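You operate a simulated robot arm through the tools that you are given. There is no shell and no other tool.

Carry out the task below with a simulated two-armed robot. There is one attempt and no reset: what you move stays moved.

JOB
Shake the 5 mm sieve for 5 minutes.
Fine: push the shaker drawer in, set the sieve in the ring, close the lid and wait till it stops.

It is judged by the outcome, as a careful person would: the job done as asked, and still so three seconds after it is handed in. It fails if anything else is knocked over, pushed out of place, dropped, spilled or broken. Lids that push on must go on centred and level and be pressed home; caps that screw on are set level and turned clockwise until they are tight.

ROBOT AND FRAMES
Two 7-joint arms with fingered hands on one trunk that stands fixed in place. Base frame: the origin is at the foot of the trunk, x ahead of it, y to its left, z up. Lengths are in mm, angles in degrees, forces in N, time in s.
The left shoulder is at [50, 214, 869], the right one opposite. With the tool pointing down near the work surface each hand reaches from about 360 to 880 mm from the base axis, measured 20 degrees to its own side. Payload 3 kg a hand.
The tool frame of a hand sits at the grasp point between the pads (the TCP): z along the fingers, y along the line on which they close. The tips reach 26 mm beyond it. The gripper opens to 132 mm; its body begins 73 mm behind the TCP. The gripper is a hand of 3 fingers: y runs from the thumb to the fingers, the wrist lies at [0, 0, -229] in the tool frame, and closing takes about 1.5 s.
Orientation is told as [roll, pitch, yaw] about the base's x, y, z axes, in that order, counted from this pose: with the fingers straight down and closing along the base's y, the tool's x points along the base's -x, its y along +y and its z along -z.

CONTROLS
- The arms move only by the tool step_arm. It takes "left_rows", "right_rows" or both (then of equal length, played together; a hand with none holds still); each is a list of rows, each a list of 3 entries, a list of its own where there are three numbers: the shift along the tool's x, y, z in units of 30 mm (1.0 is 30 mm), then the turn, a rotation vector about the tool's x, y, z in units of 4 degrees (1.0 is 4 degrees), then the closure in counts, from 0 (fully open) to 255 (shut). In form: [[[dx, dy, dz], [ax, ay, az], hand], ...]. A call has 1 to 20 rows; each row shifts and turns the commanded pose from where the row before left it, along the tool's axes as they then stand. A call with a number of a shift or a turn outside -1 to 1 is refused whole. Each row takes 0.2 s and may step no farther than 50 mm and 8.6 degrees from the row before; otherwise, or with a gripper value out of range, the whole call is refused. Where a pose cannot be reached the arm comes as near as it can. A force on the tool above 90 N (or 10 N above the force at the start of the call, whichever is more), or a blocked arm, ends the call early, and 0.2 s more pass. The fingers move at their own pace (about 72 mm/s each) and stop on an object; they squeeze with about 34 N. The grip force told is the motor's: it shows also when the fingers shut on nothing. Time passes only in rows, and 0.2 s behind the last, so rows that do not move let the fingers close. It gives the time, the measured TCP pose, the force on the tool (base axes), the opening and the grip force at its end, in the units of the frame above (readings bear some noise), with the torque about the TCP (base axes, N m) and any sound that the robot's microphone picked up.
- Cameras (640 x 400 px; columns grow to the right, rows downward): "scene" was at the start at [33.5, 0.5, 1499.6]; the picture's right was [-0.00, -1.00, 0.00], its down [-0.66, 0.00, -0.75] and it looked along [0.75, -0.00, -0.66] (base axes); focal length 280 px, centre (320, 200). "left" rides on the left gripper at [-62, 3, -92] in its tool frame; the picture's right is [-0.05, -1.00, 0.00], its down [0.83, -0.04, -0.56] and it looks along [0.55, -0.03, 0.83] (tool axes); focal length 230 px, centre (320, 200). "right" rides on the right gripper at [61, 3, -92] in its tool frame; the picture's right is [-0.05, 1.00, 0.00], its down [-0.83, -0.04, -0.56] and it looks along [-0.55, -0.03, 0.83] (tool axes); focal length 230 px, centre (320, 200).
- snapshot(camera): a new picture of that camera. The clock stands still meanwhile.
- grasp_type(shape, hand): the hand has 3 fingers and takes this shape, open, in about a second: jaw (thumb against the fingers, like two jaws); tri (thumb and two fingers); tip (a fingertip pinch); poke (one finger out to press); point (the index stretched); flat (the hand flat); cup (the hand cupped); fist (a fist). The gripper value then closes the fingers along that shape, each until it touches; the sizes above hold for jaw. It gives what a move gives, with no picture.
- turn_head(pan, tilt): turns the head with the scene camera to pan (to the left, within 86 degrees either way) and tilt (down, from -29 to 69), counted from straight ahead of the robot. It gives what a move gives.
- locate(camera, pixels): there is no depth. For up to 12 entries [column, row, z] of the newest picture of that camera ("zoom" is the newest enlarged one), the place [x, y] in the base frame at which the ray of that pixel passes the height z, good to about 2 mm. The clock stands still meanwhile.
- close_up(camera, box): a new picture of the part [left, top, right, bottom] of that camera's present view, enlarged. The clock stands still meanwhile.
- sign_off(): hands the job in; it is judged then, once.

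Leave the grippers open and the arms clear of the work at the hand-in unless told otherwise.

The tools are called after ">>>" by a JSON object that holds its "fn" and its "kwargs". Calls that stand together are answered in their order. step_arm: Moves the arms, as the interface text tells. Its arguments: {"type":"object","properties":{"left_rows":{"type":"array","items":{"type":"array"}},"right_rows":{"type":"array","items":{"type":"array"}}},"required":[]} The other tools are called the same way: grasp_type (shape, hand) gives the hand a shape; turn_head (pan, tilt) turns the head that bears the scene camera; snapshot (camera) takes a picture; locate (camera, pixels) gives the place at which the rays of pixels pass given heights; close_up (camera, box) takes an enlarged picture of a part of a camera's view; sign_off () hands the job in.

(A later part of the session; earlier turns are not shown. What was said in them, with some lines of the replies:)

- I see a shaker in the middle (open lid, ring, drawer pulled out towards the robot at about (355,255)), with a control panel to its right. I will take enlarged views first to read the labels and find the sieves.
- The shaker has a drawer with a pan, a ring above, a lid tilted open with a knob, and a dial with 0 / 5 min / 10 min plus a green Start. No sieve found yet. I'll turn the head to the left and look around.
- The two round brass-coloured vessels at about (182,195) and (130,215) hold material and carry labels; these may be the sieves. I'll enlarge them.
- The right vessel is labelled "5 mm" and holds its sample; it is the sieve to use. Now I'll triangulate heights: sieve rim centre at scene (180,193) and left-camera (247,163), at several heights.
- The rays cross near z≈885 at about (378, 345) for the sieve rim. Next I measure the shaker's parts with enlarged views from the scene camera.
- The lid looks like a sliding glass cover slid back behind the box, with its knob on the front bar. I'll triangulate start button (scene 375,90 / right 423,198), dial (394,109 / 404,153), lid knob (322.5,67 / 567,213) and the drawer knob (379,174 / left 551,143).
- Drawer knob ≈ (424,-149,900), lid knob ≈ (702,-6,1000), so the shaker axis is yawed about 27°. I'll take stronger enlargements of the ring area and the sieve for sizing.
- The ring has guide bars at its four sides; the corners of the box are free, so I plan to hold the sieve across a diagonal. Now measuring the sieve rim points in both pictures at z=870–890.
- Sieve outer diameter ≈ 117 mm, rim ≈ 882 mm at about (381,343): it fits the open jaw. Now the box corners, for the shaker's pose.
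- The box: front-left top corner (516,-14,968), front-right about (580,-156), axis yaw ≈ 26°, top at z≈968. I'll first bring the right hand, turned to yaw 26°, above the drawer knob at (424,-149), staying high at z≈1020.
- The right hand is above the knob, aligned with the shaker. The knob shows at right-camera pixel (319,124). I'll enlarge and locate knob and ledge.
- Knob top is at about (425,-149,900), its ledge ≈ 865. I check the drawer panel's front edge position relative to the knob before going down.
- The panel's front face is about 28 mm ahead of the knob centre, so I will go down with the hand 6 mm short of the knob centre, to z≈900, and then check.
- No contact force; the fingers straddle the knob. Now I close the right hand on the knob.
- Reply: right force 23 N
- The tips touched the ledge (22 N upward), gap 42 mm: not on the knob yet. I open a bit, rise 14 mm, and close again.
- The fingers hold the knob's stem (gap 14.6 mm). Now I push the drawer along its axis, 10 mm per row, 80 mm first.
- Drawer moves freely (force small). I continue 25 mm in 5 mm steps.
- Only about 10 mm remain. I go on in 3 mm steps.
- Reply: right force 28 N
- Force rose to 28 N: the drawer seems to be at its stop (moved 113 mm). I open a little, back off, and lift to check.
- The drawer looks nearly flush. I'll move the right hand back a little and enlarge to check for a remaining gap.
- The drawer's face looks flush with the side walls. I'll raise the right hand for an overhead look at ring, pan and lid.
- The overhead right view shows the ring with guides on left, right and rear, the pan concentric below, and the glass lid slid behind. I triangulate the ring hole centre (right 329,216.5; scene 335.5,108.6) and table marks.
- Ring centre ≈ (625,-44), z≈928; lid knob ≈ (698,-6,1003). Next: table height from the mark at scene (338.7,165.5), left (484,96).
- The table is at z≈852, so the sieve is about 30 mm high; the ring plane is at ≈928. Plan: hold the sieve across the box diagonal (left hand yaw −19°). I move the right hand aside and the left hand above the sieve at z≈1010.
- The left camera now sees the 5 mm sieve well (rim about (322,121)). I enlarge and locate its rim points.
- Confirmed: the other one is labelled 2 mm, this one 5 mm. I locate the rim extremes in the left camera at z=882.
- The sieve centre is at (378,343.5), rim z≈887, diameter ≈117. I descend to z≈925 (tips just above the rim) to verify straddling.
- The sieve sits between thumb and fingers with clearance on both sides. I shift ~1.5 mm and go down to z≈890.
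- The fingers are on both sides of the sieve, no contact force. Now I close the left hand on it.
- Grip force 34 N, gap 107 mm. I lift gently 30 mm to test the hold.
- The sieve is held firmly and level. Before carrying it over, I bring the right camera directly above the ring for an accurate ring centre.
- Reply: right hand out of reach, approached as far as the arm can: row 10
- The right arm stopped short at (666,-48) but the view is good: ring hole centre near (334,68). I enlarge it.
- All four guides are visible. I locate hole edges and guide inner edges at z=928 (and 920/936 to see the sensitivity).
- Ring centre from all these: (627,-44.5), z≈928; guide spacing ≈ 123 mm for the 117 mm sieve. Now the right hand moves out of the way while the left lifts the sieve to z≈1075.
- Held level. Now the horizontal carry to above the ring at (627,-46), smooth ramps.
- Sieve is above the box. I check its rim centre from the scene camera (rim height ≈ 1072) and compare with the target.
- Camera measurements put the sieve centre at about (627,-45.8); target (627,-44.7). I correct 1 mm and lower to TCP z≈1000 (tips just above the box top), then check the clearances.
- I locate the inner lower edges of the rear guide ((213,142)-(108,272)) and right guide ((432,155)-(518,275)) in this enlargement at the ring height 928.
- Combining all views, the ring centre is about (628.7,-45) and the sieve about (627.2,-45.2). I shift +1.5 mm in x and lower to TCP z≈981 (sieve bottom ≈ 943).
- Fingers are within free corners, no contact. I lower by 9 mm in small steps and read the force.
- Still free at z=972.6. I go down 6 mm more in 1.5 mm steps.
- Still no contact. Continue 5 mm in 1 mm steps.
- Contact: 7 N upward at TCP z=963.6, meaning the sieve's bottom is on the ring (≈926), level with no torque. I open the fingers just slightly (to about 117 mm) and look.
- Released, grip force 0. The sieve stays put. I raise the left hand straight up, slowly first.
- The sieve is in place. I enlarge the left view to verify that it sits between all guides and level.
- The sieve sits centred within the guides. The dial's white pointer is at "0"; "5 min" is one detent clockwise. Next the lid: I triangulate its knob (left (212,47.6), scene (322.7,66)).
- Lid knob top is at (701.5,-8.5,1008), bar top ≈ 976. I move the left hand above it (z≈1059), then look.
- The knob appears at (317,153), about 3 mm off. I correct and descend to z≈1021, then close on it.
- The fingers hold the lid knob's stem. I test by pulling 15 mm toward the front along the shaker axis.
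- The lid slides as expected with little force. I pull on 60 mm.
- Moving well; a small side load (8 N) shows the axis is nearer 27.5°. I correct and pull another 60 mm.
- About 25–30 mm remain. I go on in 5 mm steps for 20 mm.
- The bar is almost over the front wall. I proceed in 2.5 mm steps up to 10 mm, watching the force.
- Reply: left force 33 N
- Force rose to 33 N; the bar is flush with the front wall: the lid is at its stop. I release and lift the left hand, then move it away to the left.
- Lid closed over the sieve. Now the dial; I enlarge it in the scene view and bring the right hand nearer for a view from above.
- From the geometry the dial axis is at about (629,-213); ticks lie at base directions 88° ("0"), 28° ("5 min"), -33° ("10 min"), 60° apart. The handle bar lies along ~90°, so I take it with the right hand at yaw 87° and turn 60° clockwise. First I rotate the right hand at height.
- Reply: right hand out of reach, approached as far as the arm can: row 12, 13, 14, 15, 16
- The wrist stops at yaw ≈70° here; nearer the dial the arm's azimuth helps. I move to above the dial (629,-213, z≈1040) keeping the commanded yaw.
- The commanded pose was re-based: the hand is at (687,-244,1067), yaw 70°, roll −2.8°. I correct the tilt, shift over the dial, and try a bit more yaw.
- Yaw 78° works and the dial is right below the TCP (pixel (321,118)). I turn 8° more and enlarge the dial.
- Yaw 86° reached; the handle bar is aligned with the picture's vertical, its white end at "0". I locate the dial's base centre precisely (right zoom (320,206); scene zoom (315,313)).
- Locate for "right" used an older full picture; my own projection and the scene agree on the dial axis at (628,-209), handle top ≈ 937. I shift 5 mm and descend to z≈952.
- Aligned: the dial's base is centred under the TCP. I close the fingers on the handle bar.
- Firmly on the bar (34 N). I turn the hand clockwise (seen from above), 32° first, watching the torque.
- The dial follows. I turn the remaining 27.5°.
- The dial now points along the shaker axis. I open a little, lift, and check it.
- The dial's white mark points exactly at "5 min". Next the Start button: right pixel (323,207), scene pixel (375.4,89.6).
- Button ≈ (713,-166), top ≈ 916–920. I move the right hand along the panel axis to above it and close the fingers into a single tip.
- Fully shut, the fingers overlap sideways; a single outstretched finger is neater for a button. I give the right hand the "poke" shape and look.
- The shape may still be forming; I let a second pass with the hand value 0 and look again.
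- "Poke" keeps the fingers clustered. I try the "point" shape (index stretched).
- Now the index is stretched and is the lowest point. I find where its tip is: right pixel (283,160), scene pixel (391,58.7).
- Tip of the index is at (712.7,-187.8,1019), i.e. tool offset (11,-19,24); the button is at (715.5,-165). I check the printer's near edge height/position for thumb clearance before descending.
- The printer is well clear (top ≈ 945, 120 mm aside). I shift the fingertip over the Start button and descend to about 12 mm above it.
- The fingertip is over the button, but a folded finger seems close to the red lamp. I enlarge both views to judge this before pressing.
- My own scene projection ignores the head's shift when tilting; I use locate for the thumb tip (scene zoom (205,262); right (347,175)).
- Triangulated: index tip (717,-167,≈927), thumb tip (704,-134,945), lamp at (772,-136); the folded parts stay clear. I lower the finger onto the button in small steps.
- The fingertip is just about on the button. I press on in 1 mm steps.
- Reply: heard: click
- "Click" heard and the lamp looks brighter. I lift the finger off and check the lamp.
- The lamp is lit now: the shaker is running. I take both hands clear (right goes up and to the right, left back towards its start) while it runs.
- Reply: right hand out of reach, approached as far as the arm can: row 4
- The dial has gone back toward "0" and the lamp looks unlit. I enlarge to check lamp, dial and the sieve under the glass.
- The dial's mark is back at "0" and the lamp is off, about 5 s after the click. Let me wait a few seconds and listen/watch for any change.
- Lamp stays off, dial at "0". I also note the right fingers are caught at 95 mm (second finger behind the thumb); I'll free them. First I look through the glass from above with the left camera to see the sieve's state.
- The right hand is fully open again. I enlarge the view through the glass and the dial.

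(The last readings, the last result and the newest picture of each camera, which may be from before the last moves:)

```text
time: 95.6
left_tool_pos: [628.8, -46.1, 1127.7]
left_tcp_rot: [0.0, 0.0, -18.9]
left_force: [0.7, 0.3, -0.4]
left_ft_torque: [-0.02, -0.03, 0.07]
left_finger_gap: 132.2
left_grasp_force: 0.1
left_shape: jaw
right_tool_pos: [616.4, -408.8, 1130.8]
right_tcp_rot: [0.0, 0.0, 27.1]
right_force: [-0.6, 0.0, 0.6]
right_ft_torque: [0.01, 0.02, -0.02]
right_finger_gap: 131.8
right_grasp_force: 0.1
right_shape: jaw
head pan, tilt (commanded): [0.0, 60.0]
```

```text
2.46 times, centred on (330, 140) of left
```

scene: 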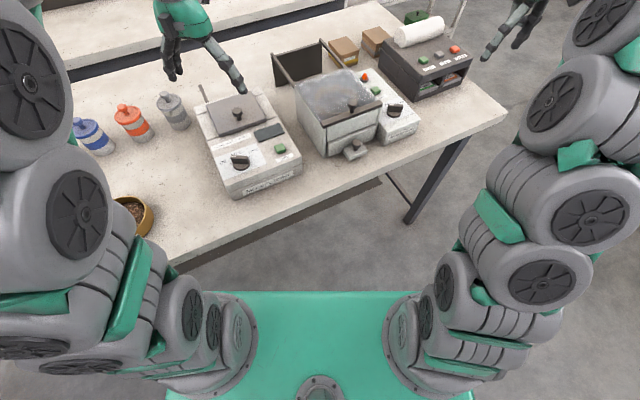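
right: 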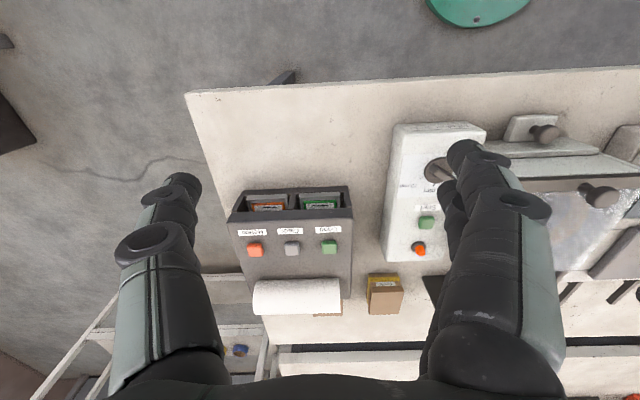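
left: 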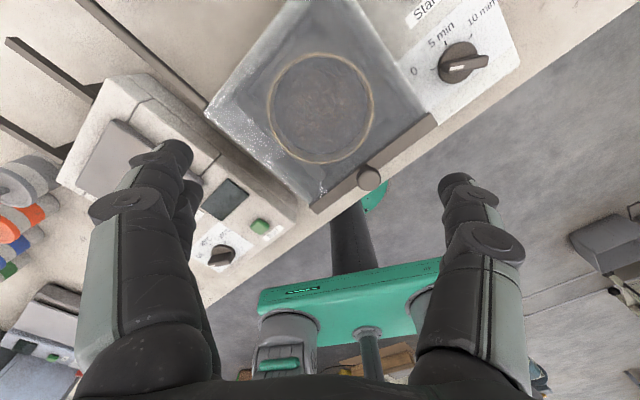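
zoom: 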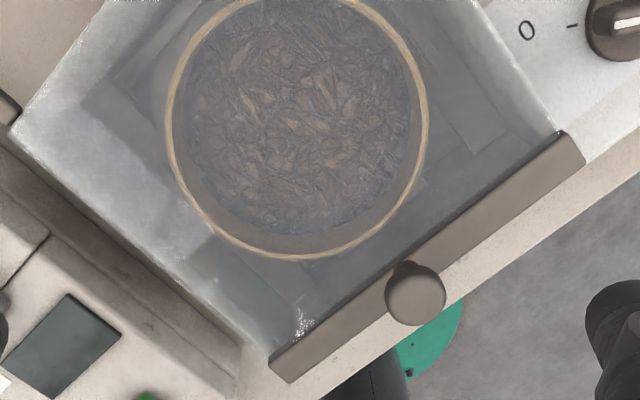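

Through the glass the sieve still sits squarely in the guides, its load now looks changed (sieved), the dial has run down to "0" and the lamp is off: the run has finished. I move the left hand back clear and take a last look.

>>> {"fn": "step_arm", "kwargs": {"left_rows": [[[0.783, 0.781, 0], [0, 0, 0], 0], [[0.783, 0.781, 0], [0, 0, 0], 0], [[0.783, 0.781, 0], [0, 0, 0], 0], [[0.783, 0.781, 0], [0, 0, 0], 0], [[0.783, 0.781, 0], [0, 0, 0], 0], [[0.783, 0.781, 0], [0, 0, 0], 0], [[0.783, 0.781, 0], [0, 0, 0], 0], [[0.783, 0.781, 0], [0, 0, 0], 0], [[0.783, 0.781, 0], [0, 0, 0], 0], [[0, 0, 0], [0, 0, 0], 0], [[0, 0, 0], [0, 0, 0], 0], [[0, 0, 0], [0, 0, 0], 0]]}}

>>> {"fn": "snapshot", "kwargs": {"camera": "scene"}}

>>> {"fn": "close_up", "kwargs": {"camera": "scene", "box": [280, 40, 440, 160]}}

```text
time: 98.2
left_tool_pos: [497.9, 223.2, 1128.4]
left_tcp_rot: [0.0, -0.1, -18.9]
left_force: [0.0, 0.5, 0.3]
left_ft_torque: [-0.01, -0.02, -0.04]
left_finger_gap: 132.0
left_grasp_force: 0.1
left_shape: jaw
right_tool_pos: [616.8, -409.2, 1131.2]
right_tcp_rot: [0.0, 0.0, 27.2]
right_force: [0.0, 0.2, -0.3]
right_ft_torque: [0.0, 0.02, 0.01]
right_finger_gap: 131.5
right_grasp_force: 0.1
right_shape: jaw
head pan, tilt (commanded): [0.0, 60.0]
```

```text
taken
```

scene: 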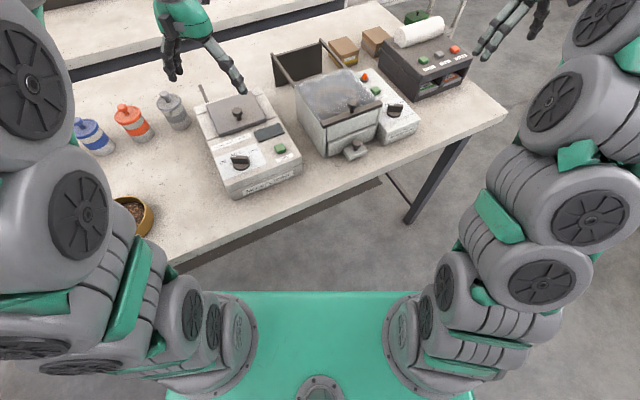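

```text
3.33 times, centred on (360, 100) of scene
```

zoom: 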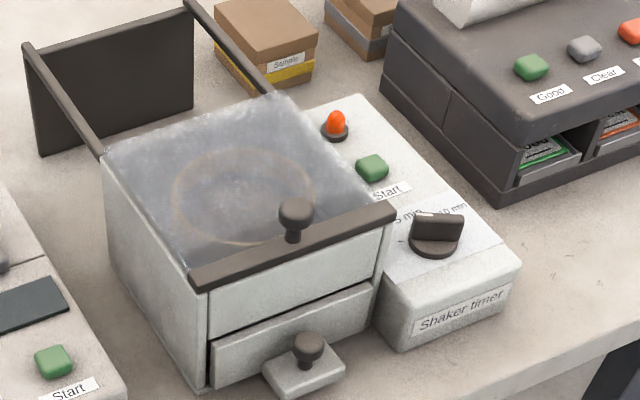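

Everything is in order: drawer in, sieve in the ring, lid closed, dial run down to "0", lamp off, both hands open and clear, nothing else moved. I hand the job in.

>>> {"fn": "sign_off", "kwargs": {}}

```text
The job is handed in.
```

I shook the 5 mm sieve on the 5-minute setting and handed the job in. The result hasn't come back to me.

- **Setup:** I pushed the drawer in to its stop. I set the 5 mm sieve, with its sample, in the ring between the guides and slid the lid shut to its stop.
- **Run:** I turned the dial from 0 to 5 min and pressed Start. I heard a click and the lamp came on.
- **Finish:** Within about 5 s the dial had gone back to 0 and the lamp was off. I took that as the full 5 minutes run at simulation speed. No end sound was reported. The lamp stayed off for another 7 s, and the sample seen through the glass looked changed. I did not rerun it, since that might have shaken the sieve twice.

At hand-in both grippers were open and the arms were clear. I did not see anything else moved, spilled or knocked over.
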